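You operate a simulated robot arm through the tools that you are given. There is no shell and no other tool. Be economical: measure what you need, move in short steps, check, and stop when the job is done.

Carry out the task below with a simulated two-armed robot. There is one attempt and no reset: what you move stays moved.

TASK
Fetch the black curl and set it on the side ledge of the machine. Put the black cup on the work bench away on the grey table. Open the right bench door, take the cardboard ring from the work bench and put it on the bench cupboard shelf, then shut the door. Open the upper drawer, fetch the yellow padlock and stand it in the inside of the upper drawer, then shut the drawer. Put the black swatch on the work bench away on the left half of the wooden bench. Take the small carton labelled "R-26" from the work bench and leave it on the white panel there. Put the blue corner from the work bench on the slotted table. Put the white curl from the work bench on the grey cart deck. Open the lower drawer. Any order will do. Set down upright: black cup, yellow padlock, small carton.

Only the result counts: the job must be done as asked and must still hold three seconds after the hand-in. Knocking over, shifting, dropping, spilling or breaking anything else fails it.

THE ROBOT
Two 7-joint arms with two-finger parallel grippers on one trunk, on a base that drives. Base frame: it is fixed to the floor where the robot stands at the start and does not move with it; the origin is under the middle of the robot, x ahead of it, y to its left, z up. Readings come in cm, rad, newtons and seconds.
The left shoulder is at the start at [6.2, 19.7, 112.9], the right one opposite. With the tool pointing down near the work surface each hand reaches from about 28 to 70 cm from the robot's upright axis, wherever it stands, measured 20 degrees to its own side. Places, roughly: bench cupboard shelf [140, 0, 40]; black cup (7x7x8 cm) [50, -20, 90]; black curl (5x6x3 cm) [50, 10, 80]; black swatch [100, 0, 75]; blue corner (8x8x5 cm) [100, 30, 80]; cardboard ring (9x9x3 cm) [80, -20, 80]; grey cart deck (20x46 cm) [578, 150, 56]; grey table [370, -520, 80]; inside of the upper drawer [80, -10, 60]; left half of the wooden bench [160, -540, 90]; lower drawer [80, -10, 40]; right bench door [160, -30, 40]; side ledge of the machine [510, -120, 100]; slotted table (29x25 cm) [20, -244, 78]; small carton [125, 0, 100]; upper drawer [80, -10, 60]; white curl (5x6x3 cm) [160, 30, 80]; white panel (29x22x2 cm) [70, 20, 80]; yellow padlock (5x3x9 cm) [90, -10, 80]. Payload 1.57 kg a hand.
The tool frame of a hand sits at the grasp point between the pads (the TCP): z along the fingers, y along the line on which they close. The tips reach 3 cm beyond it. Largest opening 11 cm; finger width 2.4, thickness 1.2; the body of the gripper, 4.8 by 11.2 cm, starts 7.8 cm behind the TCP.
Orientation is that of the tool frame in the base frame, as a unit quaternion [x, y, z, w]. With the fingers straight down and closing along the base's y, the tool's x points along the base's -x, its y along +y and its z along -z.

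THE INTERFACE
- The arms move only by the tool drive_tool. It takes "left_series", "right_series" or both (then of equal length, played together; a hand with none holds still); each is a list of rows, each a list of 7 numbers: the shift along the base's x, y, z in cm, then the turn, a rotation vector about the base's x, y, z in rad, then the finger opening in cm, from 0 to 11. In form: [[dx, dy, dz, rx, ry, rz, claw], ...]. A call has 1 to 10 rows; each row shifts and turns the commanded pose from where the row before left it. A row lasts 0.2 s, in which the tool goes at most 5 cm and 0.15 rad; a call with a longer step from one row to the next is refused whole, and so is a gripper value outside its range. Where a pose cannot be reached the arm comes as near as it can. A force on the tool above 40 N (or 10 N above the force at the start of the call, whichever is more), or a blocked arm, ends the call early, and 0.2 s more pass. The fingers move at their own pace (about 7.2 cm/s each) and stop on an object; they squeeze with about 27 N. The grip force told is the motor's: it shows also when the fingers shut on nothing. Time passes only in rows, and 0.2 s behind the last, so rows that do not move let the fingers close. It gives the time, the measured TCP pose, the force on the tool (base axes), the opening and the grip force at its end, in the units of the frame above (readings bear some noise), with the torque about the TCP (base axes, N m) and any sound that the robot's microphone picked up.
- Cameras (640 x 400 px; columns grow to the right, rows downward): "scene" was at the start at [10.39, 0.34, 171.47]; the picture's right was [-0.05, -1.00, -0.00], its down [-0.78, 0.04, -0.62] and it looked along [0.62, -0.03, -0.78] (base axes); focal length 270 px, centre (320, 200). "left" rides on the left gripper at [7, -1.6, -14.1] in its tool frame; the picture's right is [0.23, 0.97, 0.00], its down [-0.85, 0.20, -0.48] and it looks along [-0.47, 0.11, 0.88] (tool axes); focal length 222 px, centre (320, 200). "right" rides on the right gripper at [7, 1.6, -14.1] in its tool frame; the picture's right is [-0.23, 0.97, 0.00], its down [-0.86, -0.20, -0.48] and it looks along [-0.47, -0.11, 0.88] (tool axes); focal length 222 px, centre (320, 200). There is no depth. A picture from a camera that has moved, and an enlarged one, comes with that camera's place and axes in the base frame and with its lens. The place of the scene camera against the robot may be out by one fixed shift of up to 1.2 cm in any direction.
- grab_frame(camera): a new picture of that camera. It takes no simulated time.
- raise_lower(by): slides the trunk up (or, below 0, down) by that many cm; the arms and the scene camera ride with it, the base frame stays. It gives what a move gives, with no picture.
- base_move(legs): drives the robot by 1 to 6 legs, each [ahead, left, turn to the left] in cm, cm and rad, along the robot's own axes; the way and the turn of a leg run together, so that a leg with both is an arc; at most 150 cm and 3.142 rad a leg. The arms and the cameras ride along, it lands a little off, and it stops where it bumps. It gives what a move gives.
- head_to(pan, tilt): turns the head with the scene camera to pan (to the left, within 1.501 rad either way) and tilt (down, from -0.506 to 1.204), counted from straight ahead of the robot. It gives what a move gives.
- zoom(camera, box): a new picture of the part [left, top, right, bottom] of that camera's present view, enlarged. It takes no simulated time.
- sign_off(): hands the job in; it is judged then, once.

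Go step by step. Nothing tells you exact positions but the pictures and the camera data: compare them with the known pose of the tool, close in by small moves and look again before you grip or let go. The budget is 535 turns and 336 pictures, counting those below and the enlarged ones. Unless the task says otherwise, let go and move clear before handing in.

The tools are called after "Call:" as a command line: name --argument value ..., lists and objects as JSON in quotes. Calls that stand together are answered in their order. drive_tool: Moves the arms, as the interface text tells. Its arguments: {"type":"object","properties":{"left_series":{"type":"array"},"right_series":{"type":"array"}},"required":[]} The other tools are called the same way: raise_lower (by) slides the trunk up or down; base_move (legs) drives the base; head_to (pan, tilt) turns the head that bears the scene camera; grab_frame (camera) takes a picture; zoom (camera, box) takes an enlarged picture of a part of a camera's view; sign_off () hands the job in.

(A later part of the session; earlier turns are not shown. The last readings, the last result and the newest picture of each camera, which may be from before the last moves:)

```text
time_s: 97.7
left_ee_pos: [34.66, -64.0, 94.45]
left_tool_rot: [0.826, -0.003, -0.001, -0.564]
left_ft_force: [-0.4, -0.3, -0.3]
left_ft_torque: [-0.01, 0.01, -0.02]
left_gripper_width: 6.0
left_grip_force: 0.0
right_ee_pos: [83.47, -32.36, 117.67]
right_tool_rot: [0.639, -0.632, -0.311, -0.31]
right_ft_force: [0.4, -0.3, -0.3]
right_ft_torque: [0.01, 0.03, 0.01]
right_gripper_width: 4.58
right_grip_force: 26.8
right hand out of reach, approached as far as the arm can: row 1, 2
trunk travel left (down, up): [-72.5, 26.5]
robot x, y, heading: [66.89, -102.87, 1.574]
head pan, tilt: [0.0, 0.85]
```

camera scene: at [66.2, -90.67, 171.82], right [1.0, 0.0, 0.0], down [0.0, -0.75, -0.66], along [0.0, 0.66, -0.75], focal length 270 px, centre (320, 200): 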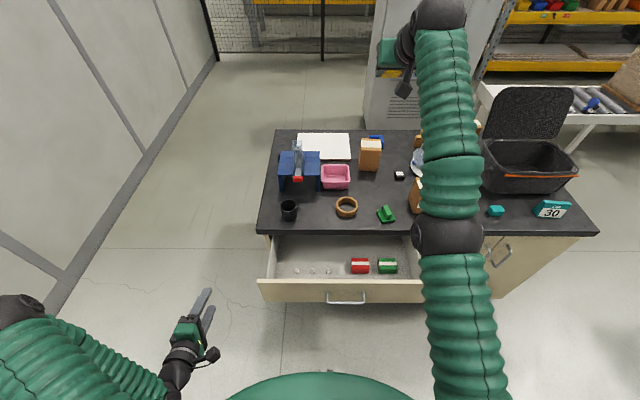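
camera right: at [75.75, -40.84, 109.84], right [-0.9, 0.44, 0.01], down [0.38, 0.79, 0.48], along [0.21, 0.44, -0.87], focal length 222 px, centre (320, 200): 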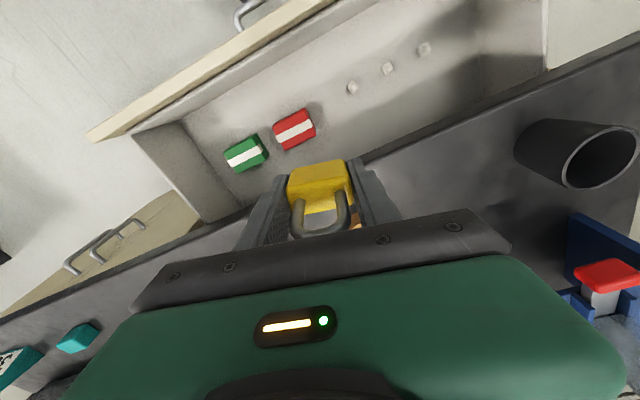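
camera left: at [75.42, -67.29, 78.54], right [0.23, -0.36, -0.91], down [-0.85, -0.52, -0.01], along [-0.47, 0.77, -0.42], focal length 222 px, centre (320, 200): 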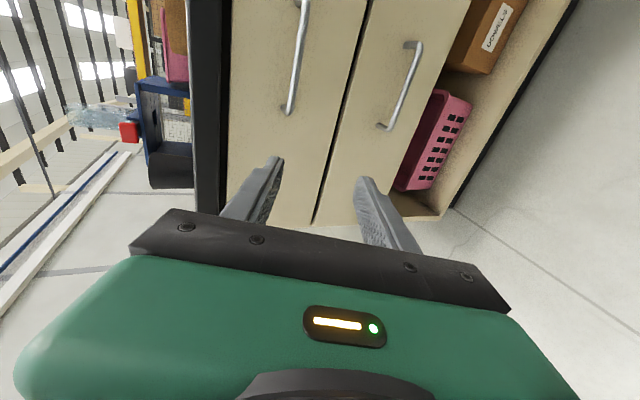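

It unlocked. Now pull in gently and restore the pitch.

Call:
drive_tool --right_series '[[0.5, -3, 0, 0, 0, 0, 0], [0.5, -3, 0, 0, 0, 0, 0], [0.5, -2, 0, -0.1, 0, 0, 0], [0, -1, 0, -0.15, 0, 0, 0], [0, 0, 0, -0.15, 0, 0, 0], [0, 0, 0, -0.15, 0, 0, 0], [0, 0, 0, -0.15, 0, 0, 0], [0, 0, 0, -0.15, 0, 0, 0], [0, 0, 0, -0.05, 0, 0, 0]]'

Call:
grab_frame --camera "scene"

```text
time_s: 99.7
left_ee_pos: [34.71, -63.92, 94.44]
left_tool_rot: [0.826, -0.002, -0.001, -0.564]
left_ft_force: [0.1, 0.9, -0.2]
left_ft_torque: [0.01, 0.01, 0.01]
left_gripper_width: 6.03
left_grip_force: 0.0
right_ee_pos: [85.03, -41.42, 117.62]
right_tool_rot: [0.71, -0.704, -0.005, -0.001]
right_ft_force: [0.1, -1.0, -0.6]
right_ft_torque: [-0.01, -0.04, 0.04]
right_gripper_width: 4.54
right_grip_force: 26.9
trunk travel left (down, up): [-72.5, 26.5]
robot x, y, heading: [66.56, -102.36, 1.575]
head pan, tilt: [0.0, 0.85]
```

```text
278 pictures are left
camera scene: at [66.24, -90.49, 171.81], right [1.0, 0.0, 0.0], down [0.0, -0.75, -0.66], along [0.0, 0.66, -0.75], focal length 270 px, centre (320, 200)
```

scene: 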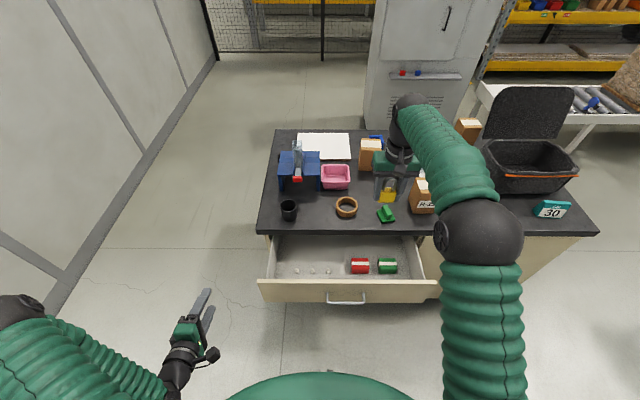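

Good, unlocked. Lower the trunk 20 and move above the drop spot.

Call:
raise_lower --by -20

Call:
drive_tool --right_series '[[-2.3, -0.5, 0, 0, 0, 0, 0], [-2.3, -0.5, 0, 0, 0, 0, 0], [-2.3, -0.7, 0, 0, 0, 0, 0], [0, 0, -3, 0, 0, 0, 0], [0, 0, -4, 0, 0, 0, 0], [0, 0, -4, 0, 0, 0, 0]]'

Call:
grab_frame --camera "right"

```text
time_s: 101.9
left_ee_pos: [34.72, -63.85, 74.47]
left_tool_rot: [0.826, -0.002, -0.001, -0.564]
left_ft_force: [0.0, -0.6, -0.6]
left_ft_torque: [0.03, -0.02, 0.01]
left_gripper_width: 6.01
left_grip_force: 0.1
right_ee_pos: [85.01, -41.4, 97.67]
right_tool_rot: [0.71, -0.704, -0.007, -0.002]
right_ft_force: [-0.5, -0.8, -1.2]
right_ft_torque: [0.01, -0.02, 0.02]
right_gripper_width: 4.56
right_grip_force: 27.1
trunk travel left (down, up): [-52.5, 46.5]
robot x, y, heading: [67.33, -102.9, 1.577]
head pan, tilt: [0.0, 0.85]
```

```text
time_s: 103.3
left_ee_pos: [34.69, -63.82, 74.34]
left_tool_rot: [0.826, -0.002, -0.001, -0.563]
left_ft_force: [0.6, 0.9, -0.7]
left_ft_torque: [0.02, -0.01, 0.0]
left_gripper_width: 5.99
left_grip_force: 0.0
right_ee_pos: [78.12, -42.91, 86.54]
right_tool_rot: [0.71, -0.704, -0.008, -0.002]
right_ft_force: [0.3, 0.4, -0.9]
right_ft_torque: [0.0, 0.0, 0.0]
right_gripper_width: 4.56
right_grip_force: 27.1
trunk travel left (down, up): [-52.5, 46.5]
robot x, y, heading: [66.99, -102.8, 1.569]
head pan, tilt: [0.0, 0.85]
```

```text
277 pictures are left
camera right: at [76.64, -49.9, 100.56], right [-0.98, 0.22, 0.01], down [0.2, 0.85, 0.49], along [0.1, 0.48, -0.87], focal length 222 px, centre (320, 200)
```

right: 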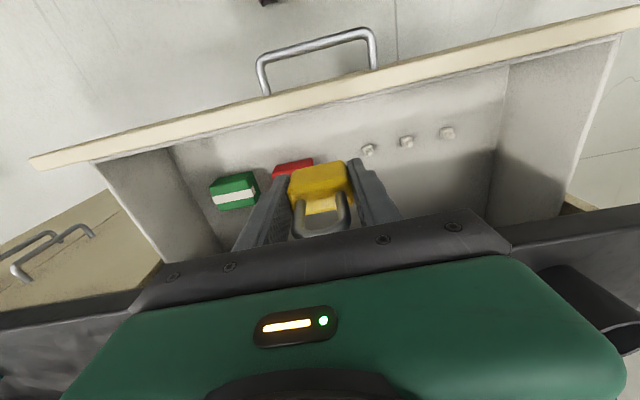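

Adjust to (76,−40.5) for clearance from the panel, knobs and red box, then descend.

Call:
drive_tool --right_series '[[-2.1, 2.3, 0, 0, 0, 0, 0], [0, 0, -4, 0, 0, 0, 0], [0, 0, -4, 0, 0, 0, 0], [0, 0, -4, 0, 0, 0, 0], [0, 0, -4, 0, 0, 0, 0], [0, 0, -3, 0, 0, 0, 0]]'

Call:
grab_frame --camera "right"

Call:
zoom --camera "scene" --box '[230, 180, 470, 330]'

```text
time_s: 104.7
left_ee_pos: [34.85, -64.02, 74.47]
left_tool_rot: [0.826, -0.003, -0.001, -0.563]
left_ft_force: [0.0, 0.1, -0.5]
left_ft_torque: [0.02, -0.02, 0.01]
left_gripper_width: 6.01
left_grip_force: 0.1
right_ee_pos: [76.11, -40.84, 67.31]
right_tool_rot: [0.711, -0.703, -0.007, -0.001]
right_ft_force: [0.3, 0.0, -1.2]
right_ft_torque: [-0.02, 0.0, 0.0]
right_gripper_width: 4.55
right_grip_force: 27.2
trunk travel left (down, up): [-52.5, 46.5]
robot x, y, heading: [66.95, -102.88, 1.577]
head pan, tilt: [0.0, 0.85]
```

```text
276 pictures are left
camera right: at [74.61, -47.89, 81.34], right [-0.98, 0.22, 0.01], down [0.2, 0.85, 0.49], along [0.1, 0.48, -0.87], focal length 222 px, centre (320, 200)
```

right: 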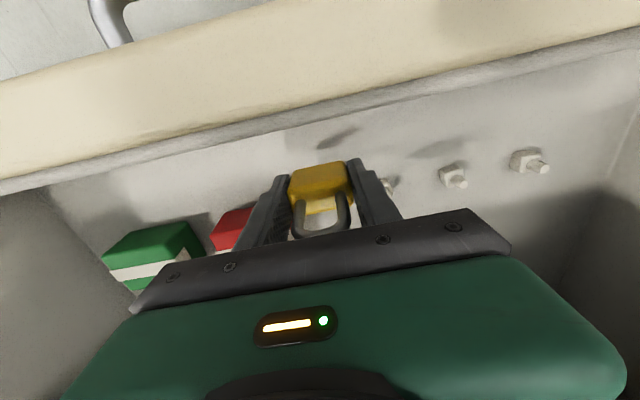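

```text
2.67 times, centred on (350, 255) of scene
camera zoom: at [66.22, -90.48, 151.81], right [1.0, 0.0, 0.0], down [0.0, -0.75, -0.66], along [0.0, 0.66, -0.75], focal length 720 px, centre (240, 53)
```

zoom: 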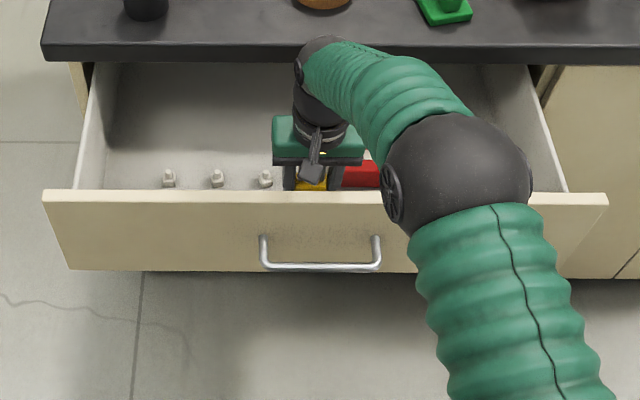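

Lower gently until contact.

Call:
drive_tool --right_series '[[0, 0, -1, 0, 0, 0, 0], [0, 0, -0.6, 0, 0, 0, 0], [0, 0, -0.4, 0, 0, 0, 0], [0, 0, -0.3, 0, 0, 0, 0]]'

Call:
grab_frame --camera "right"

```text
time_s: 105.7
left_ee_pos: [34.71, -63.89, 74.52]
left_tool_rot: [0.826, -0.001, -0.001, -0.564]
left_ft_force: [0.0, 0.5, -1.1]
left_ft_torque: [0.0, 0.01, -0.04]
left_gripper_width: 6.0
left_grip_force: 0.0
right_ee_pos: [75.99, -40.78, 65.25]
right_tool_rot: [0.71, -0.704, -0.006, -0.002]
right_ft_force: [0.5, -0.4, -0.2]
right_ft_torque: [0.0, -0.03, 0.02]
right_gripper_width: 4.57
right_grip_force: 27.0
trunk travel left (down, up): [-52.5, 46.5]
robot x, y, heading: [66.55, -102.8, 1.572]
head pan, tilt: [0.0, 0.85]
```

```text
274 pictures are left
camera right: at [74.54, -47.83, 79.31], right [-0.98, 0.22, 0.01], down [0.2, 0.85, 0.49], along [0.1, 0.48, -0.87], focal length 222 px, centre (320, 200)
```

right: 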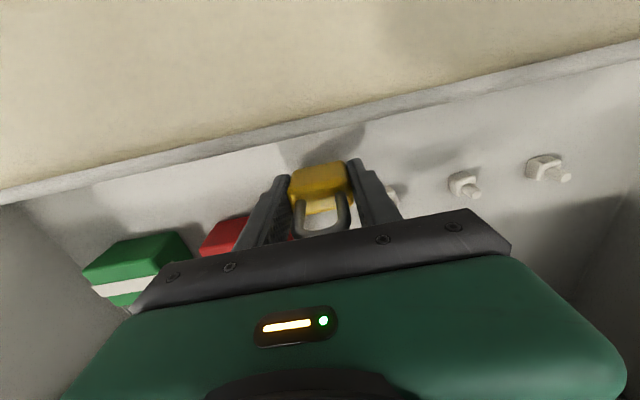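

No contact yet; continue.

Call:
drive_tool --right_series '[[0, 0, -0.4, 0, 0, 0, 0], [0, 0, -0.4, 0, 0, 0, 0], [0, 0, -0.4, 0, 0, 0, 0], [0, 0, 0, 0, 0, 0, 0]]'

Call:
drive_tool --right_series '[[0, 0, -0.4, 0, 0, 0, 0], [0, 0, -0.4, 0, 0, 0, 0], [0, 0, 0, 0, 0, 0, 0]]'

Call:
grab_frame --camera "right"

```text
time_s: 106.7
left_ee_pos: [34.73, -63.9, 74.39]
left_tool_rot: [0.825, -0.002, -0.001, -0.565]
left_ft_force: [-1.4, 0.5, -0.3]
left_ft_torque: [0.04, 0.03, -0.04]
left_gripper_width: 5.98
left_grip_force: 0.0
right_ee_pos: [76.05, -40.72, 64.15]
right_tool_rot: [0.71, -0.704, -0.007, -0.002]
right_ft_force: [-0.6, 0.3, -0.9]
right_ft_torque: [0.01, 0.06, -0.05]
right_gripper_width: 4.55
right_grip_force: 27.0
trunk travel left (down, up): [-52.5, 46.5]
robot x, y, heading: [67.01, -102.45, 1.573]
head pan, tilt: [0.0, 0.85]
```

```text
time_s: 107.5
left_ee_pos: [34.75, -63.99, 74.51]
left_tool_rot: [0.826, -0.001, -0.001, -0.564]
left_ft_force: [-0.8, 0.0, -0.1]
left_ft_torque: [0.0, 0.01, 0.02]
left_gripper_width: 5.97
left_grip_force: 0.1
right_ee_pos: [76.04, -40.82, 63.4]
right_tool_rot: [0.71, -0.704, -0.008, -0.002]
right_ft_force: [0.1, -1.2, -0.9]
right_ft_torque: [-0.04, -0.02, -0.02]
right_gripper_width: 4.54
right_grip_force: 27.1
trunk travel left (down, up): [-52.5, 46.5]
robot x, y, heading: [66.93, -103.01, 1.574]
head pan, tilt: [0.0, 0.85]
```

```text
273 pictures are left
camera right: at [74.61, -47.83, 77.37], right [-0.98, 0.22, 0.01], down [0.2, 0.85, 0.49], along [0.1, 0.48, -0.87], focal length 222 px, centre (320, 200)
```

right: 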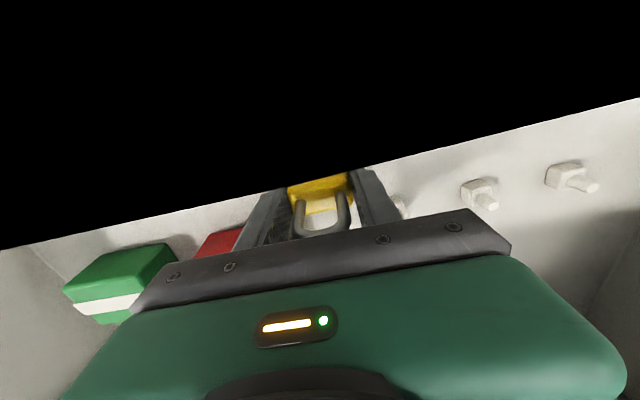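

Continue down in small steps.

Call:
drive_tool --right_series '[[0, 0, -0.4, 0, 0, 0, 0], [0, 0, -0.4, 0, 0, 0, 0], [0, 0, -0.4, 0, 0, 0, 0], [0, 0, 0, 0, 0, 0, 0]]'

Call:
drive_tool --right_series '[[0, 0, -0.4, 0, 0, 0, 0], [0, 0, -0.4, 0, 0, 0, 0], [0, 0, 0, 0, 0, 0, 0]]'

```text
time_s: 108.1
left_ee_pos: [34.83, -63.94, 74.52]
left_tool_rot: [0.825, -0.002, -0.001, -0.565]
left_ft_force: [-0.6, 0.6, 0.4]
left_ft_torque: [0.05, 0.01, 0.0]
left_gripper_width: 6.0
left_grip_force: 0.0
right_ee_pos: [76.0, -40.34, 63.3]
right_tool_rot: [0.709, -0.705, -0.012, -0.005]
right_ft_force: [1.4, 0.6, 26.8]
right_ft_torque: [-2.28, 0.64, 0.13]
right_gripper_width: 4.55
right_grip_force: 27.2
trunk travel left (down, up): [-52.5, 46.5]
robot x, y, heading: [67.0, -102.23, 1.573]
head pan, tilt: [0.0, 0.85]
stopped in row 3 (right hand): the force on the tool passed its limit at 46 N (the readings are from after the stop); the commanded pose is now the measured one
```

```text
time_s: 108.5
left_ee_pos: [34.94, -63.91, 74.54]
left_tool_rot: [0.826, -0.003, -0.002, -0.564]
left_ft_force: [0.8, 0.1, 0.1]
left_ft_torque: [0.01, 0.01, -0.03]
left_gripper_width: 5.99
left_grip_force: 0.0
right_ee_pos: [76.01, -40.15, 63.43]
right_tool_rot: [0.71, -0.704, -0.013, -0.005]
right_ft_force: [-0.1, -0.4, 25.3]
right_ft_torque: [-2.21, 0.37, 0.05]
right_gripper_width: 4.55
right_grip_force: 27.1
trunk travel left (down, up): [-52.5, 46.5]
robot x, y, heading: [66.7, -102.4, 1.572]
head pan, tilt: [0.0, 0.85]
stopped in row 1 (right hand): the force on the tool passed its limit at 44 N (the readings are from after the stop); the commanded pose is now the measured one
```

The torque shows the camera housing resting on the drawer's front panel. Lift, yaw the gripper 90° so the camera is to the side, then lower.

Call:
drive_tool --right_series '[[0, 0, 4, 0, 0, 0, 0], [0, 0, 4, 0, 0, 0, 0], [0, 0, 4, 0, 0, 0, 0], [0, 0, 4, 0, 0, 0, 0], [0, 0, 3, 0, 0, 0, 0]]'

Call:
drive_tool --right_series '[[0, -0.2, 0, 0.01, 0, 0.15, 0], [0, 0, 0, 0.01, 0, 0.15, 0], [0, 0, 0, 0, 0, 0.15, 0], [0, 0, 0, 0, 0, 0.15, 0], [0, 0, 0, 0, 0, 0.15, 0], [0, 0, 0, 0, 0, 0.15, 0], [0, 0, 0, 0, 0, 0.15, 0], [0, 0, 0, 0, 0, 0.15, 0], [0, 0, 0, 0, 0, 0.15, 0], [0, 0, 0, 0, 0, 0.15, 0]]'

Call:
grab_frame --camera "right"

```text
time_s: 109.7
left_ee_pos: [34.83, -63.89, 74.48]
left_tool_rot: [0.826, -0.002, -0.002, -0.564]
left_ft_force: [0.2, -0.2, 0.1]
left_ft_torque: [0.03, 0.0, 0.02]
left_gripper_width: 6.02
left_grip_force: 0.0
right_ee_pos: [76.15, -40.49, 82.08]
right_tool_rot: [0.709, -0.705, -0.011, -0.005]
right_ft_force: [-0.2, -0.2, -0.2]
right_ft_torque: [0.02, 0.0, 0.01]
right_gripper_width: 4.57
right_grip_force: 27.0
trunk travel left (down, up): [-52.5, 46.5]
robot x, y, heading: [66.89, -102.52, 1.574]
head pan, tilt: [0.0, 0.85]
```

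```text
time_s: 111.9
left_ee_pos: [34.84, -63.79, 74.59]
left_tool_rot: [0.826, -0.003, -0.002, -0.564]
left_ft_force: [0.2, -0.7, 0.4]
left_ft_torque: [-0.03, 0.0, 0.02]
left_gripper_width: 6.0
left_grip_force: 0.0
right_ee_pos: [76.12, -40.43, 82.01]
right_tool_rot: [0.999, -0.031, -0.021, 0.004]
right_ft_force: [1.4, -0.3, -0.5]
right_ft_torque: [0.01, -0.06, 0.0]
right_gripper_width: 4.54
right_grip_force: 26.8
trunk travel left (down, up): [-52.5, 46.5]
robot x, y, heading: [66.77, -102.47, 1.575]
head pan, tilt: [0.0, 0.85]
```

```text
272 pictures are left
camera right: at [83.58, -42.3, 95.86], right [-0.29, -0.96, 0.02], down [-0.82, 0.26, 0.51], along [-0.5, 0.13, -0.86], focal length 222 px, centre (320, 200)
```

right: 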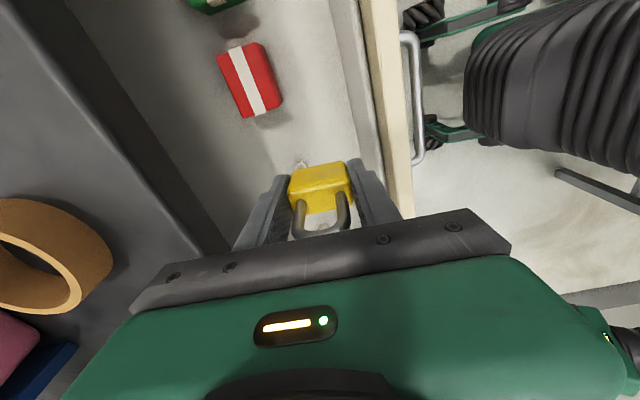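

Fix tilt and yaw, shift to y≈−38.3 to clear panel and bench edge, and descend.

Call:
drive_tool --right_series '[[0, 1.1, 0, 0, -0.04, 0.06, 0], [0, 1, -4, 0, 0, 0, 0], [0, 0, -4, 0, 0, 0, 0], [0, 0, -4, 0, 0, 0, 0], [0, 0, -3, 0, 0, 0, 0], [0, 0, -2, 0, 0, 0, 0]]'

Call:
grab_frame --camera "right"

```text
time_s: 113.3
left_ee_pos: [34.78, -63.77, 74.52]
left_tool_rot: [0.826, -0.002, -0.001, -0.564]
left_ft_force: [0.3, -0.6, -0.1]
left_ft_torque: [0.0, 0.0, -0.02]
left_gripper_width: 5.98
left_grip_force: 0.2
right_ee_pos: [76.05, -38.1, 64.94]
right_tool_rot: [1.0, -0.001, -0.001, 0.004]
right_ft_force: [-0.4, -0.4, -1.1]
right_ft_torque: [0.03, 0.04, 0.02]
right_gripper_width: 4.54
right_grip_force: 27.3
trunk travel left (down, up): [-52.5, 46.5]
robot x, y, heading: [67.14, -102.84, 1.571]
head pan, tilt: [0.0, 0.85]
```

```text
271 pictures are left
camera right: at [83.03, -39.64, 79.12], right [-0.23, -0.97, 0.01], down [-0.85, 0.21, 0.48], along [-0.47, 0.1, -0.88], focal length 222 px, centre (320, 200)
```

right: 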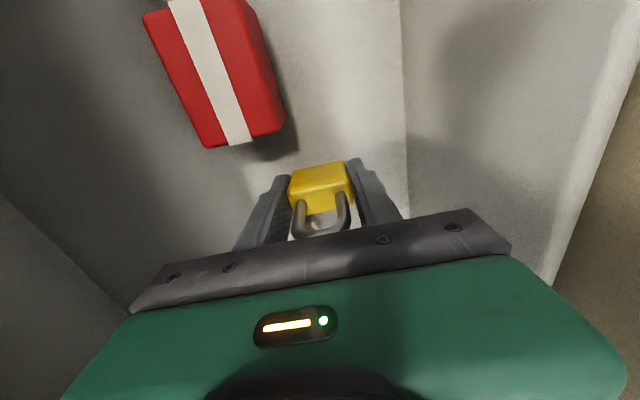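

Clear. Lower in small steps to contact.

Call:
drive_tool --right_series '[[0, 0, -0.7, 0, 0, 0, 0], [0, 0, -0.7, 0, 0, 0, 0], [0, 0, -0.4, 0, 0, 0, 0], [0, 0, 0, 0, 0, 0, 0]]'

Call:
drive_tool --right_series '[[0, 0, -0.3, 0, 0, 0, 0], [0, 0, -0.3, 0, 0, 0, 0], [0, 0, -0.3, 0, 0, 0, 0], [0, 0, -0.3, 0, 0, 0, 0], [0, 0, -0.3, 0, 0, 0, 0], [0, 0, 0, 0, 0, 0, 0]]'

Call:
grab_frame --camera "right"

```text
time_s: 114.3
left_ee_pos: [34.79, -63.85, 74.5]
left_tool_rot: [0.826, -0.002, -0.001, -0.564]
left_ft_force: [0.4, 1.0, 0.0]
left_ft_torque: [0.02, 0.0, 0.03]
left_gripper_width: 5.99
left_grip_force: 0.1
right_ee_pos: [76.18, -38.24, 63.4]
right_tool_rot: [1.0, -0.002, -0.002, 0.003]
right_ft_force: [-0.3, 0.8, 3.4]
right_ft_torque: [0.1, 0.1, 0.0]
right_gripper_width: 4.57
right_grip_force: 27.1
trunk travel left (down, up): [-52.5, 46.5]
robot x, y, heading: [66.76, -102.47, 1.574]
head pan, tilt: [0.0, 0.85]
```

```text
time_s: 115.3
left_ee_pos: [34.87, -63.93, 74.56]
left_tool_rot: [0.825, -0.003, -0.001, -0.565]
left_ft_force: [0.5, -0.2, 0.0]
left_ft_torque: [0.04, 0.03, -0.03]
left_gripper_width: 6.0
left_grip_force: 0.0
right_ee_pos: [76.19, -37.89, 62.87]
right_tool_rot: [1.0, -0.002, -0.003, -0.003]
right_ft_force: [-1.0, -0.6, 27.4]
right_ft_torque: [-0.73, -0.24, 0.18]
right_gripper_width: 4.57
right_grip_force: 26.8
trunk travel left (down, up): [-52.5, 46.5]
robot x, y, heading: [66.96, -102.35, 1.575]
head pan, tilt: [0.0, 0.85]
stopped in row 5 (right hand): the force on the tool passed its limit at 43 N (the readings are from after the stop); the commanded pose is now the measured one
```

```text
270 pictures are left
camera right: at [83.16, -39.52, 76.87], right [-0.23, -0.97, 0.0], down [-0.85, 0.2, 0.48], along [-0.47, 0.12, -0.88], focal length 222 px, centre (320, 200)
```

right: 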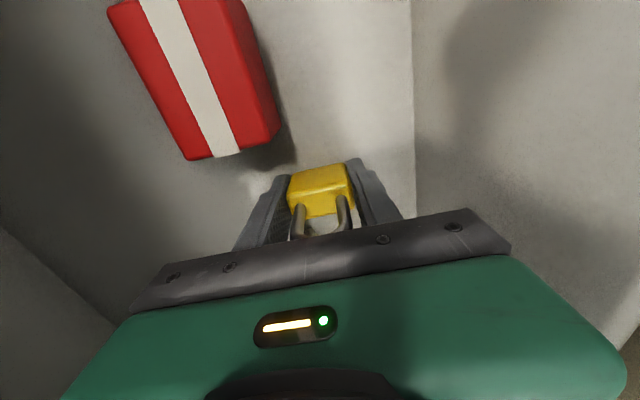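

Padlock on the drawer floor. Release with a small opening and rise.

Call:
drive_tool --right_series '[[0, -0.1, 0.2, 0, 0, 0, 4.6], [0, 0, 0, 0, 0, 0, 5], [0, 0, 0, 0, 0, 0, 5.6], [0, 0, 0, 0, 0, 0, 5.8], [0, 0, 2, 0, 0, 0, 5.8], [0, 0, 4, 0, 0, 0, 5.8], [0, 0, 4, 0, 0, 0, 5.8], [0, 0, 4, 0, 0, 0, 5.8], [0, 0, 4, 0, 0, 0, 5.8]]'

Call:
grab_frame --camera "right"

```text
time_s: 117.3
left_ee_pos: [34.95, -63.92, 74.59]
left_tool_rot: [0.825, -0.003, -0.001, -0.565]
left_ft_force: [-0.3, 1.1, 0.3]
left_ft_torque: [-0.02, 0.02, 0.02]
left_gripper_width: 6.0
left_grip_force: 0.0
right_ee_pos: [76.25, -38.04, 80.92]
right_tool_rot: [1.0, -0.002, -0.002, 0.001]
right_ft_force: [-0.4, 0.6, 0.0]
right_ft_torque: [0.0, -0.01, 0.0]
right_gripper_width: 5.77
right_grip_force: 0.2
trunk travel left (down, up): [-52.5, 46.5]
robot x, y, heading: [66.7, -101.95, 1.573]
head pan, tilt: [0.0, 0.85]
```

```text
269 pictures are left
camera right: at [83.3, -39.56, 94.88], right [-0.23, -0.97, 0.0], down [-0.85, 0.2, 0.48], along [-0.47, 0.11, -0.88], focal length 222 px, centre (320, 200)
```

right: 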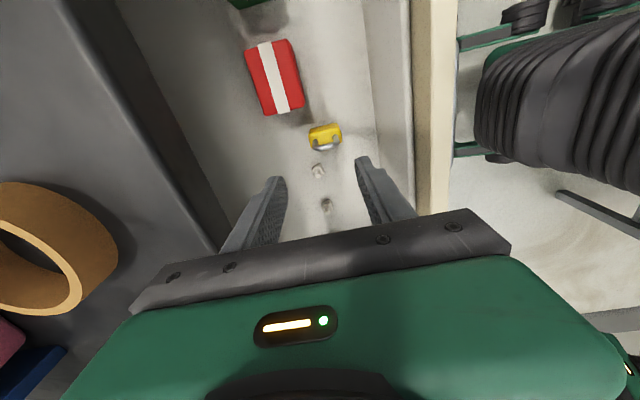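

Padlock stands in the drawer. Retract the right hand and restore its yaw, then bring the base back so the left hand can close the drawer.

Call:
drive_tool --right_series '[[0, 0, 4, 0, 0, 0, 5.8], [0, 0, 4, 0, 0, -0.1, 6], [1, -1, 3, 0, 0, -0.15, 8], [2, -2, 2, 0, 0, -0.15, 8], [2, -2, 2, 0, 0, -0.15, 8], [2, -2, 2, 0, 0, -0.15, 8], [2, -3, 2, 0, 0, -0.15, 8], [2, -3, 0, 0, 0, -0.15, 8], [2, -3, 0, 0, 0, -0.15, 8], [0, -3, 0, 0, 0, -0.15, 8]]'

Call:
drive_tool --right_series '[[0, -2, 0, 0, 0, -0.15, 8], [0, -2, 0, 0, 0, -0.12, 8]]'

Call:
base_move --legs '[[0, -27, 0]]'

Call:
grab_frame --camera "left"

```text
time_s: 119.5
left_ee_pos: [34.82, -63.98, 74.53]
left_tool_rot: [0.825, -0.002, -0.002, -0.565]
left_ft_force: [-0.5, -0.9, -1.0]
left_ft_torque: [-0.03, 0.0, -0.03]
left_gripper_width: 6.01
left_grip_force: 0.0
right_ee_pos: [89.02, -57.25, 99.76]
right_tool_rot: [0.794, -0.607, -0.001, -0.001]
right_ft_force: [0.4, -0.1, -0.3]
right_ft_torque: [0.08, 0.0, 0.01]
right_gripper_width: 7.99
right_grip_force: 0.0
trunk travel left (down, up): [-52.5, 46.5]
robot x, y, heading: [66.86, -102.45, 1.573]
head pan, tilt: [0.0, 0.85]
```

```text
time_s: 120.1
left_ee_pos: [34.85, -64.05, 74.57]
left_tool_rot: [0.825, -0.002, -0.001, -0.565]
left_ft_force: [0.7, 0.4, -0.7]
left_ft_torque: [0.01, 0.03, -0.03]
left_gripper_width: 5.99
left_grip_force: 0.1
right_ee_pos: [89.03, -61.2, 99.83]
right_tool_rot: [-0.705, 0.709, 0.001, 0.0]
right_ft_force: [0.5, -0.5, 0.0]
right_ft_torque: [0.01, 0.01, 0.02]
right_gripper_width: 8.01
right_grip_force: 0.1
trunk travel left (down, up): [-52.5, 46.5]
robot x, y, heading: [66.82, -102.35, 1.572]
head pan, tilt: [0.0, 0.85]
```

```text
time_s: 122.0
left_ee_pos: [60.98, -63.72, 74.4]
left_tool_rot: [0.826, -0.001, 0.0, -0.564]
left_ft_force: [-1.0, 0.1, 0.9]
left_ft_torque: [0.01, -0.01, -0.05]
left_gripper_width: 6.0
left_grip_force: 0.0
right_ee_pos: [115.02, -61.0, 99.89]
right_tool_rot: [-0.707, 0.707, -0.002, 0.004]
right_ft_force: [-0.5, -0.2, 0.3]
right_ft_torque: [0.0, -0.02, 0.0]
right_gripper_width: 8.0
right_grip_force: 0.0
trunk travel left (down, up): [-52.5, 46.5]
robot x, y, heading: [93.65, -102.75, 1.57]
head pan, tilt: [0.0, 0.85]
```

```text
268 pictures are left
camera left: at [68.0, -76.32, 81.1], right [0.23, -0.35, -0.91], down [-0.86, -0.52, -0.01], along [-0.46, 0.78, -0.42], focal length 222 px, centre (320, 200)
```

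left: 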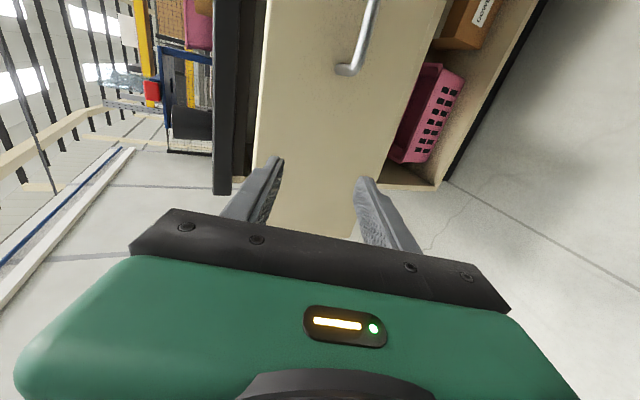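

Regrip the handle and push the drawer shut.

Call:
drive_tool --left_series '[[4, 0, 0, 0, 0, 0, 6], [4, 0, 0, 0, 0, 0, 6], [4, 0, -1, 0, 0, 0, 6], [4, 1, -1.5, 0, 0, 0, 6], [1, 3, -1.5, 0, 0, 0, 6], [0, 3, -1, 0, 0, 0, 6], [0, 2.4, -0.7, 0, 0, 0, 6], [0, 0, 0, 0, 0, 0, 0], [0, 0, 0, 0, 0, 0, 0], [0, 0, 0, 0, 0, 0, 0]]'

Call:
grab_frame --camera "left"

```text
time_s: 124.1
left_ee_pos: [78.21, -52.84, 68.21]
left_tool_rot: [0.816, 0.0, -0.002, -0.578]
left_ft_force: [-3.0, -0.4, 35.4]
left_ft_torque: [-0.07, -0.83, -0.42]
left_gripper_width: 1.19
left_grip_force: 26.8
left hand out of reach, approached as far as the arm can: row 1, 2
right_ee_pos: [115.92, -61.17, 99.88]
right_tool_rot: [-0.707, 0.707, 0.004, 0.001]
right_ft_force: [0.1, 1.2, -0.3]
right_ft_torque: [-0.02, 0.01, 0.02]
right_gripper_width: 8.0
right_grip_force: 0.1
trunk travel left (down, up): [-52.5, 46.5]
robot x, y, heading: [93.61, -102.34, 1.577]
head pan, tilt: [0.0, 0.85]
stopped in row 10 (left hand): the force on the tool passed its limit at 44 N (the readings are from after the stop); the commanded pose is now the measured one
```

```text
267 pictures are left
camera left: at [85.17, -65.64, 74.53], right [0.22, -0.32, -0.92], down [-0.85, -0.52, -0.03], along [-0.47, 0.79, -0.39], focal length 222 px, centre (320, 200)
```

left: 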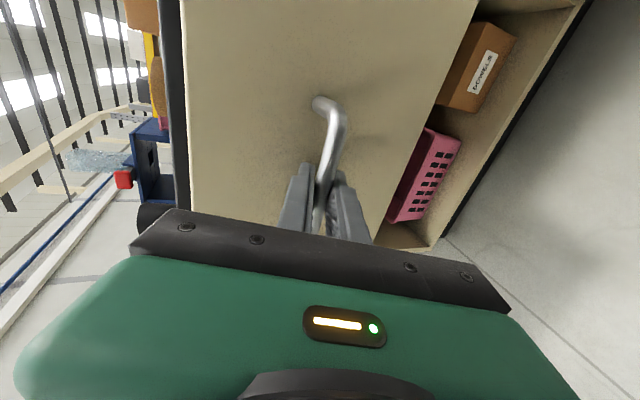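

Gripped. Relieve and push in slowly.

Call:
drive_tool --left_series '[[0, 0, 0.5, 0, 0, 0, 0], [0, 1.2, 0, 0, 0, 0, 0], [0, 2, 0, 0, 0, 0, 0], [0, 2.2, 0, 0, 0, 0, 0], [0, 2.2, 0, 0, 0, 0, 0], [0, 2.2, 0, 0, 0, 0, 0], [0, 2.2, 0, 0, 0, 0, 0], [0, 2.2, 0, 0, 0, 0, 0], [0, 2.2, 0, 0, 0, 0, 0], [0, 2, 0, 0, 0, 0, 0]]'

Call:
drive_tool --left_series '[[0, 1, 0, 0, 0, 0, 0], [0, 0.7, 0, 0, 0, 0, 0], [0, 0.5, 0, 0, 0, 0, 0], [0, 0.5, 0, 0, 0, 0, 0]]'

Call:
grab_frame --camera "scene"

```text
time_s: 126.3
left_ee_pos: [78.23, -34.7, 68.24]
left_tool_rot: [0.82, -0.001, -0.004, -0.573]
left_ft_force: [2.3, 1.5, 20.0]
left_ft_torque: [0.0, -0.66, 0.12]
left_gripper_width: 1.21
left_grip_force: 29.3
right_ee_pos: [116.0, -61.1, 99.77]
right_tool_rot: [-0.706, 0.708, 0.002, 0.001]
right_ft_force: [-0.5, 0.2, 0.2]
right_ft_torque: [-0.01, -0.03, 0.01]
right_gripper_width: 8.01
right_grip_force: 0.1
trunk travel left (down, up): [-52.5, 46.5]
robot x, y, heading: [93.65, -102.25, 1.577]
head pan, tilt: [0.0, 0.85]
```

```text
time_s: 127.3
left_ee_pos: [78.2, -31.92, 68.22]
left_tool_rot: [0.821, -0.002, -0.003, -0.571]
left_ft_force: [1.5, 5.9, 12.7]
left_ft_torque: [-0.03, -0.64, 0.26]
left_gripper_width: 1.2
left_grip_force: 28.7
right_ee_pos: [115.89, -61.0, 99.77]
right_tool_rot: [-0.706, 0.708, 0.003, 0.001]
right_ft_force: [0.0, -0.2, 0.1]
right_ft_torque: [0.02, 0.01, -0.01]
right_gripper_width: 7.99
right_grip_force: 0.1
trunk travel left (down, up): [-52.5, 46.5]
robot x, y, heading: [93.96, -102.53, 1.578]
head pan, tilt: [0.0, 0.85]
```

```text
266 pictures are left
camera scene: at [93.18, -90.59, 151.83], right [1.0, 0.0, 0.0], down [0.0, -0.75, -0.66], along [0.0, 0.66, -0.75], focal length 270 px, centre (320, 200)
```

scene: 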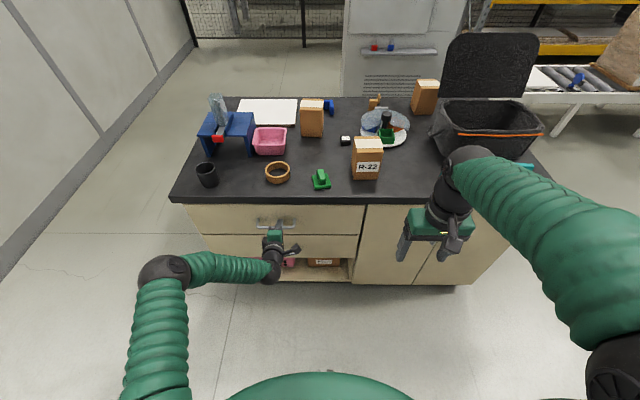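

Push a bit more to be sure it seats.

Call:
drive_tool --left_series '[[0, 0.5, 0, 0, 0, 0, 0], [0, 0.5, 0, 0, 0, 0, 0], [0, 0.5, 0, 0, 0, 0, 0], [0, 0, 0, 0, 0, 0, 0]]'

Call:
zoom --camera "scene" --box '[170, 190, 410, 290]'

```text
time_s: 128.1
left_ee_pos: [78.16, -31.48, 68.11]
left_tool_rot: [0.821, -0.001, -0.001, -0.57]
left_ft_force: [-4.7, -22.4, 15.0]
left_ft_torque: [0.36, -0.79, -0.64]
left_gripper_width: 1.18
left_grip_force: 28.8
right_ee_pos: [115.78, -61.34, 99.96]
right_tool_rot: [0.707, -0.707, -0.004, -0.002]
right_ft_force: [-0.2, -1.1, 0.1]
right_ft_torque: [-0.02, -0.01, 0.0]
right_gripper_width: 8.01
right_grip_force: 0.0
trunk travel left (down, up): [-52.5, 46.5]
robot x, y, heading: [93.8, -102.51, 1.578]
head pan, tilt: [0.0, 0.85]
stopped in row 3 (left hand): the force on the tool passed its limit at 50 N (the readings are from after the stop); the commanded pose is now the measured one
```

```text
2.67 times, centred on (290, 240) of scene
camera zoom: at [92.98, -91.3, 151.89], right [1.0, 0.01, 0.0], down [0.0, -0.75, -0.66], along [0.0, 0.66, -0.75], focal length 720 px, centre (400, 93)
```

zoom: 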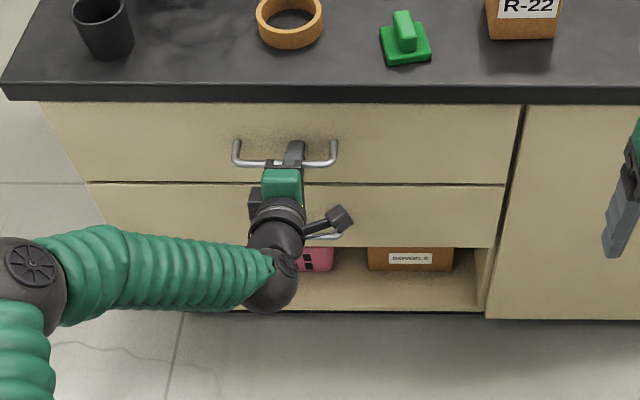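

Drawer is shut. Release, retract, and unroll the left wrist; the ring is next.

Call:
drive_tool --left_series '[[0, 0, 0, 0, 0, 0, 6], [0, 0, 0, 0, 0, 0, 6], [0, -4, 1.2, 0, 0, 0, 6], [0, -4, 1.2, 0, 0, 0, 6], [-2, -3, 1, 0, 0.14, -0.054, 6], [-2, 0, 2, 0, 0.14, -0.054, 6], [-2, 0, 2, 0, 0.14, -0.054, 6], [-2, 0, 2, 0, 0.14, -0.054, 6], [0, 0, 2, 0, 0.14, -0.054, 6]]'

Call:
drive_tool --left_series '[[0, 0, 2, 0, 0.14, -0.054, 6], [0, 0, 2, 0, 0.14, -0.054, 6], [0, 0, 2, 0, 0.14, -0.054, 6], [0, 0, 2, 0, 0.14, -0.054, 8], [0, 0, 2, 0, 0.14, -0.054, 10], [0, 0, 2, -0.1, 0.08, -0.03, 10.5], [0, 0, 2, -0.15, 0, 0, 10.5], [0, 0, 2, -0.1, 0, 0, 10.5]]'

Call:
raise_lower --by 35

```text
time_s: 128.5
left_ee_pos: [78.31, -32.0, 66.75]
left_tool_rot: [0.829, -0.001, 0.001, -0.559]
left_ft_force: [-3.2, -25.2, -9.6]
left_ft_torque: [0.08, -0.09, 0.13]
left_gripper_width: 4.39
left_grip_force: 0.0
right_ee_pos: [115.68, -61.27, 99.75]
right_tool_rot: [0.708, -0.706, -0.002, -0.002]
right_ft_force: [-0.1, -0.5, -0.8]
right_ft_torque: [0.05, -0.03, 0.02]
right_gripper_width: 8.03
right_grip_force: 0.1
trunk travel left (down, up): [-52.5, 46.5]
robot x, y, heading: [93.48, -102.12, 1.575]
head pan, tilt: [0.0, 0.85]
stopped in row 2 (left hand): the force on the tool passed its limit at 44 N (the readings are from after the stop); the commanded pose is now the measured one
```

```text
time_s: 129.0
left_ee_pos: [78.06, -32.35, 68.48]
left_tool_rot: [0.83, -0.06, -0.04, -0.554]
left_ft_force: [-0.8, -7.5, -7.1]
left_ft_torque: [-0.33, -0.08, 0.18]
left_gripper_width: 5.13
left_grip_force: 0.0
right_ee_pos: [115.7, -61.31, 99.91]
right_tool_rot: [0.708, -0.707, -0.002, -0.001]
right_ft_force: [-0.4, -0.4, 0.1]
right_ft_torque: [0.03, 0.0, -0.03]
right_gripper_width: 7.99
right_grip_force: 0.1
trunk travel left (down, up): [-52.5, 46.5]
robot x, y, heading: [93.66, -102.55, 1.574]
head pan, tilt: [0.0, 0.85]
stopped in row 2 (left hand): the force on the tool passed its limit at 42 N (the readings are from after the stop); the commanded pose is now the measured one
```

```text
time_s: 129.8
left_ee_pos: [78.33, -32.83, 71.37]
left_tool_rot: [0.834, -0.06, -0.037, -0.548]
left_ft_force: [-0.2, 0.3, -6.1]
left_ft_torque: [-0.06, -0.09, -0.01]
left_gripper_width: 6.51
left_grip_force: 3.3
right_ee_pos: [115.85, -61.55, 103.39]
right_tool_rot: [0.708, -0.706, -0.002, -0.002]
right_ft_force: [-0.2, 0.6, 0.0]
right_ft_torque: [0.08, -0.02, 0.02]
right_gripper_width: 7.99
right_grip_force: 0.1
trunk travel left (down, up): [-56.0, 43.0]
robot x, y, heading: [93.67, -102.56, 1.576]
head pan, tilt: [0.0, 0.85]
stopped: the force on the tool passed its limit at 47 N (the readings are from after the stop); the commanded pose is now the measured one
```

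The hand is still around the handle; chaining was hasty. Look before moving.

Call:
grab_frame --camera "left"

Call:
zoom --camera "scene" --box '[170, 160, 410, 310]'

```text
264 pictures are left
camera left: at [85.32, -45.57, 77.71], right [0.09, -0.4, -0.91], down [-0.88, -0.47, 0.12], along [-0.47, 0.79, -0.39], focal length 222 px, centre (320, 200)
```

left: 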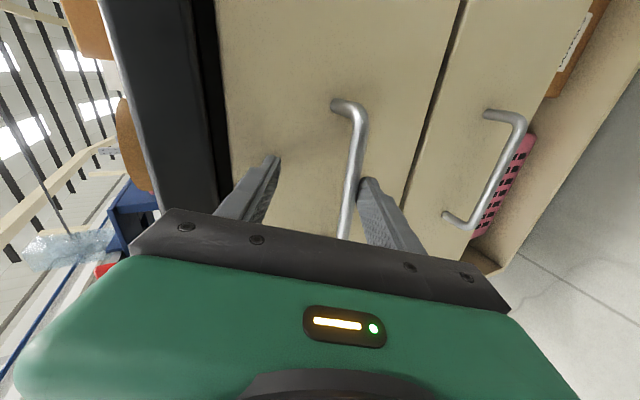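

```text
2.67 times, centred on (290, 235) of scene
camera zoom: at [92.96, -90.53, 155.38], right [1.0, 0.01, 0.0], down [0.01, -0.75, -0.66], along [0.0, 0.66, -0.75], focal length 720 px, centre (400, 107)
```

zoom: 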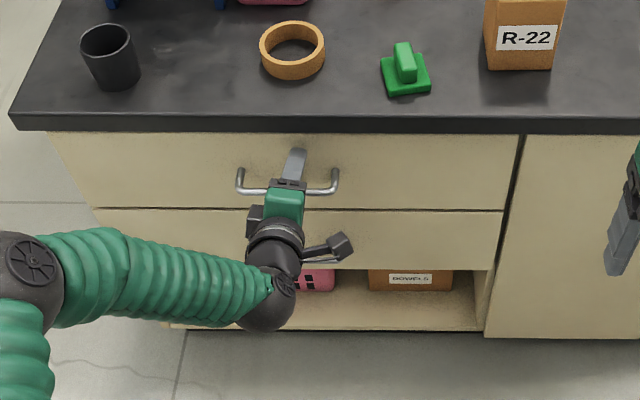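

The lower finger presses the bar from below. Move down slightly and back out along the tool axis.

Call:
drive_tool --left_series '[[0, -0.5, -1, 0, 0, 0, 7], [0, -2, 0, 0, 0, 0, 7], [0, -3, 1, 0, 0, 0, 7], [0, -4, 1.4, 0, 0, 0, 7], [0, -3, 1, 0, 0, 0, 7]]'

```text
time_s: 131.0
left_ee_pos: [78.12, -45.34, 73.78]
left_tool_rot: [0.834, -0.06, -0.038, -0.548]
left_ft_force: [0.4, 0.2, -0.4]
left_ft_torque: [0.0, 0.01, 0.04]
left_gripper_width: 6.99
left_grip_force: 0.0
right_ee_pos: [115.82, -61.66, 103.43]
right_tool_rot: [-0.706, 0.708, 0.003, 0.001]
right_ft_force: [0.5, -1.0, 0.3]
right_ft_torque: [0.04, 0.01, 0.02]
right_gripper_width: 8.01
right_grip_force: 0.0
trunk travel left (down, up): [-56.0, 43.0]
robot x, y, heading: [93.69, -102.4, 1.578]
head pan, tilt: [0.0, 0.85]
```

Free. Unroll the wrist now while backing up, then pitch to about 45°.

Call:
drive_tool --left_series '[[-1, -3, 1, 0, 0.131, -0.051, 8], [-1, -3, 1, 0, 0.131, -0.051, 9], [-1, 0, 1, 0, 0.131, -0.051, 10], [-1, 0, 1, 0, 0.131, -0.051, 10.5], [-1, 0, 1, 0, 0.131, -0.051, 10.5], [0, 0, 1, 0, 0.131, -0.051, 10.5], [0, 0, 1, 0, 0.131, -0.051, 10.5], [0, 0, 1, 0, 0.131, -0.051, 10.5], [0, 0, 1, 0, 0.131, -0.051, 10.5], [0, 0, 1, 0, 0.131, -0.051, 10.5]]'

Call:
raise_lower --by 30

```text
time_s: 133.2
left_ee_pos: [73.45, -51.33, 83.73]
left_tool_rot: [0.599, -0.572, -0.403, -0.389]
left_ft_force: [-0.1, 0.5, -0.9]
left_ft_torque: [0.01, -0.02, 0.01]
left_gripper_width: 10.51
left_grip_force: 0.0
right_ee_pos: [115.86, -61.58, 103.32]
right_tool_rot: [-0.707, 0.707, 0.003, 0.002]
right_ft_force: [-0.2, 0.1, -0.1]
right_ft_torque: [-0.03, 0.02, 0.04]
right_gripper_width: 7.99
right_grip_force: 0.0
trunk travel left (down, up): [-56.0, 43.0]
robot x, y, heading: [93.92, -102.6, 1.578]
head pan, tilt: [0.0, 0.85]
```

```text
time_s: 136.2
left_ee_pos: [73.25, -51.22, 113.75]
left_tool_rot: [0.6, -0.571, -0.403, -0.39]
left_ft_force: [-0.1, 1.5, -0.5]
left_ft_torque: [0.03, 0.03, -0.04]
left_gripper_width: 10.51
left_grip_force: 0.1
right_ee_pos: [115.82, -61.44, 133.23]
right_tool_rot: [-0.707, 0.707, 0.004, 0.001]
right_ft_force: [0.0, 0.5, 0.5]
right_ft_torque: [-0.01, 0.0, -0.04]
right_gripper_width: 7.99
right_grip_force: 0.1
trunk travel left (down, up): [-86.0, 13.0]
robot x, y, heading: [93.59, -102.5, 1.578]
head pan, tilt: [0.0, 0.85]
```

Pitch to 45° and drive forward to the ring.

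Call:
drive_tool --left_series '[[0, -2, 0, -0.14, 0, 0, 10.8], [0, -2, 0, -0.14, 0, 0, 10.8], [0, -2, 0, -0.14, 0, 0, 10.8]]'

Call:
base_move --legs '[[28, 0, -0.01]]'

Call:
grab_frame --camera "left"

```text
time_s: 137.0
left_ee_pos: [73.45, -55.82, 113.34]
left_tool_rot: [0.667, -0.644, -0.273, -0.256]
left_ft_force: [0.4, 0.0, 0.3]
left_ft_torque: [0.01, -0.02, -0.01]
left_gripper_width: 10.79
left_grip_force: 0.0
left hand out of reach, approached as far as the arm can: row 2, 3
right_ee_pos: [115.83, -61.6, 133.31]
right_tool_rot: [-0.707, 0.707, 0.004, 0.0]
right_ft_force: [0.8, 0.4, 0.8]
right_ft_torque: [0.01, 0.01, 0.03]
right_gripper_width: 7.97
right_grip_force: 0.0
trunk travel left (down, up): [-86.0, 13.0]
robot x, y, heading: [93.55, -102.75, 1.576]
head pan, tilt: [0.0, 0.85]
```

```text
time_s: 139.0
left_ee_pos: [73.87, -28.2, 113.43]
left_tool_rot: [0.664, -0.646, -0.274, -0.259]
left_ft_force: [0.3, -0.8, -0.3]
left_ft_torque: [-0.01, -0.01, 0.01]
left_gripper_width: 10.81
left_grip_force: 0.0
right_ee_pos: [116.22, -34.38, 133.44]
right_tool_rot: [-0.704, 0.71, 0.005, 0.002]
right_ft_force: [-0.7, -0.2, 0.6]
right_ft_torque: [0.02, -0.03, 0.0]
right_gripper_width: 8.01
right_grip_force: 0.0
trunk travel left (down, up): [-86.0, 13.0]
robot x, y, heading: [93.66, -75.06, 1.564]
head pan, tilt: [0.0, 0.85]
```

```text
262 pictures are left
camera left: at [76.0, -43.02, 118.8], right [-0.97, -0.19, -0.15], down [-0.2, 0.27, 0.94], along [-0.14, 0.94, -0.3], focal length 222 px, centre (320, 200)
```

left: 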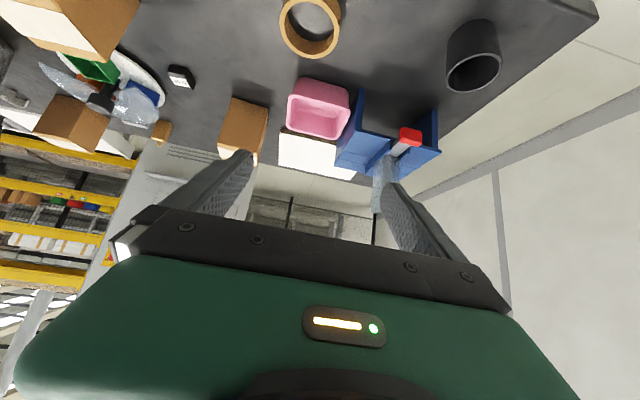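

Ring ≈ (78,−17.4). Move down above it with a flatter pitch.

Call:
drive_tool --left_series '[[0.6, 0.6, -3, 0.06, 0, 0, 11], [0.6, 0.7, -3, 0.06, 0, 0, 11], [0.6, 0.7, -3, 0.06, 0, 0, 11], [0.6, 0.8, -3, 0.06, 0, 0.01, 11], [0.6, 1, -3, 0.04, 0, 0.01, 11], [0.6, 1.2, -3, 0, 0, 0, 11], [0.5, 1.2, -2, 0, 0, 0, 11]]'

Call:
grab_frame --camera "left"

Call:
zoom --camera "scene" --box '[200, 180, 400, 330]'

```text
time_s: 140.6
left_ee_pos: [78.16, -21.72, 93.17]
left_tool_rot: [0.628, -0.595, -0.364, -0.345]
left_ft_force: [0.6, -0.2, 0.9]
left_ft_torque: [-0.01, 0.0, 0.0]
left_gripper_width: 11.0
left_grip_force: 0.1
right_ee_pos: [116.28, -33.9, 133.41]
right_tool_rot: [-0.703, 0.711, 0.003, 0.001]
right_ft_force: [0.6, -0.1, 0.5]
right_ft_torque: [-0.06, -0.03, 0.01]
right_gripper_width: 8.02
right_grip_force: 0.0
trunk travel left (down, up): [-86.0, 13.0]
robot x, y, heading: [93.99, -74.66, 1.565]
head pan, tilt: [0.0, 0.85]
```

```text
261 pictures are left
camera left: at [80.59, -37.29, 94.37], right [-0.97, -0.17, -0.2], down [-0.2, 0.0, 0.98], along [-0.16, 0.99, -0.03], focal length 222 px, centre (320, 200)
```

left: 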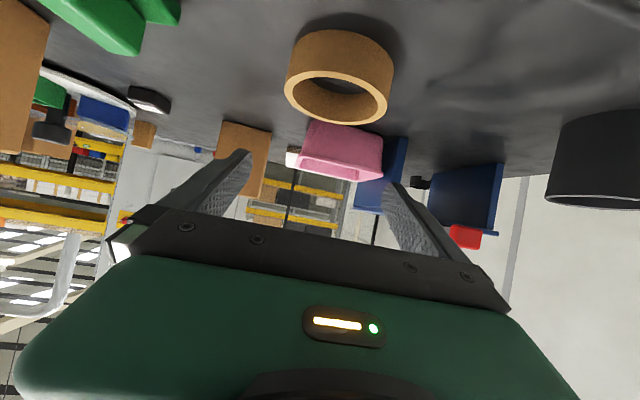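

```text
2.67 times, centred on (300, 255) of scene
camera zoom: at [93.19, -62.79, 185.31], right [1.0, 0.0, 0.0], down [0.0, -0.75, -0.66], along [0.0, 0.66, -0.75], focal length 720 px, centre (373, 53)
```

zoom: 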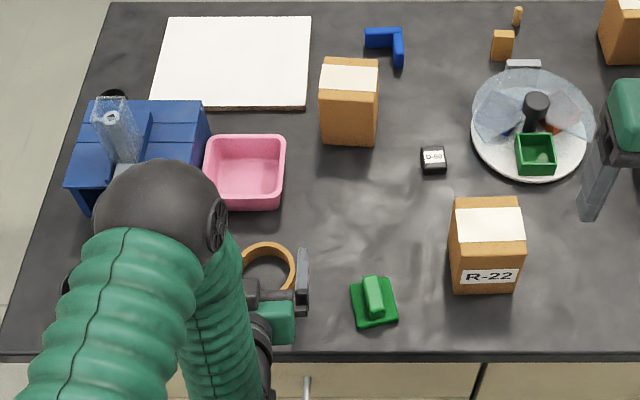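

Straddle the ring: correct the yaw, descend.

Call:
drive_tool --left_series '[[-0.2, 1, -2, 0, 0, -0.053, 11], [-0.2, 1, -2, 0, 0, 0, 11], [0, 1, -2, 0, 0, 0, 11]]'

Call:
grab_frame --camera "left"

```text
time_s: 141.4
left_ee_pos: [77.64, -18.68, 87.31]
left_tool_rot: [0.613, -0.612, -0.355, -0.353]
left_ft_force: [0.5, 0.3, -0.2]
left_ft_torque: [0.0, -0.05, -0.04]
left_gripper_width: 11.02
left_grip_force: 0.0
right_ee_pos: [116.26, -33.97, 133.44]
right_tool_rot: [-0.704, 0.71, 0.004, 0.001]
right_ft_force: [-0.6, -0.2, 0.7]
right_ft_torque: [0.03, -0.03, 0.02]
right_gripper_width: 8.01
right_grip_force: 0.1
trunk travel left (down, up): [-86.0, 13.0]
robot x, y, heading: [93.56, -74.77, 1.566]
head pan, tilt: [0.0, 0.85]
```

```text
259 pictures are left
camera left: at [79.2, -34.45, 88.44], right [-0.97, -0.11, -0.2], down [-0.2, 0.01, 0.98], along [-0.11, 0.99, -0.03], focal length 222 px, centre (320, 200)
```

left: 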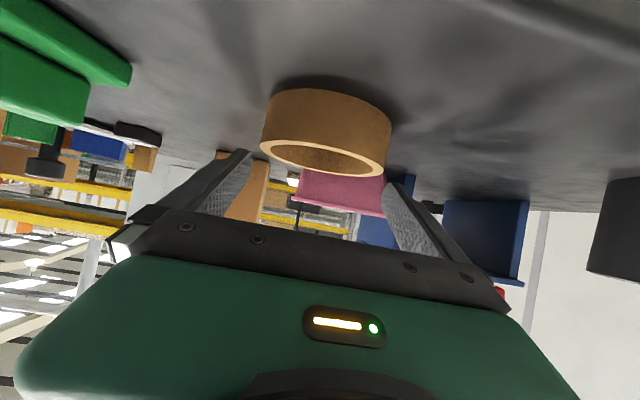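

Aligned. Descend the last bit and close.

Call:
drive_tool --left_series '[[0.2, 0, -1, 0, 0, 0, 11], [0, 0, -0.9, 0, 0, 0, 11], [0, 0, -0.4, 0, 0, 0, 11], [0, 0, 0, 0, 0, 0, 8], [0, 0, 0, 0, 0, 0, 7], [0, 0, 0, 0, 0, 0, 7]]'

Call:
grab_frame --camera "left"

```text
time_s: 142.8
left_ee_pos: [77.78, -18.82, 84.99]
left_tool_rot: [0.613, -0.612, -0.354, -0.353]
left_ft_force: [-0.6, -0.3, -0.5]
left_ft_torque: [0.0, -0.02, 0.0]
left_gripper_width: 8.86
left_grip_force: 27.1
right_ee_pos: [116.12, -34.0, 133.41]
right_tool_rot: [-0.704, 0.71, 0.003, 0.002]
right_ft_force: [0.3, 0.0, 0.4]
right_ft_torque: [0.01, 0.04, -0.04]
right_gripper_width: 7.98
right_grip_force: 0.1
trunk travel left (down, up): [-86.0, 13.0]
robot x, y, heading: [93.57, -74.7, 1.566]
head pan, tilt: [0.0, 0.85]
```

```text
258 pictures are left
camera left: at [79.38, -34.43, 86.14], right [-0.97, -0.11, -0.2], down [-0.2, 0.01, 0.98], along [-0.11, 0.99, -0.03], focal length 222 px, centre (320, 200)
```

left: 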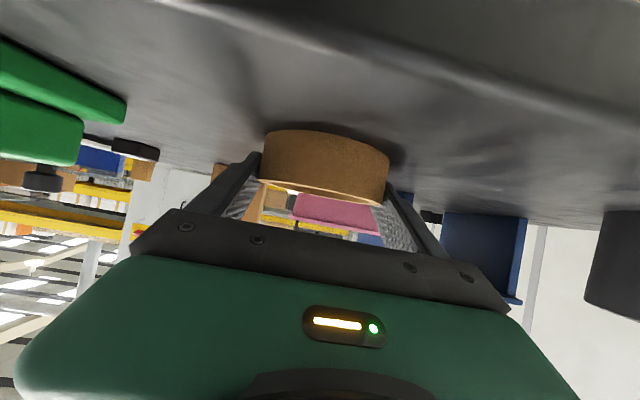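

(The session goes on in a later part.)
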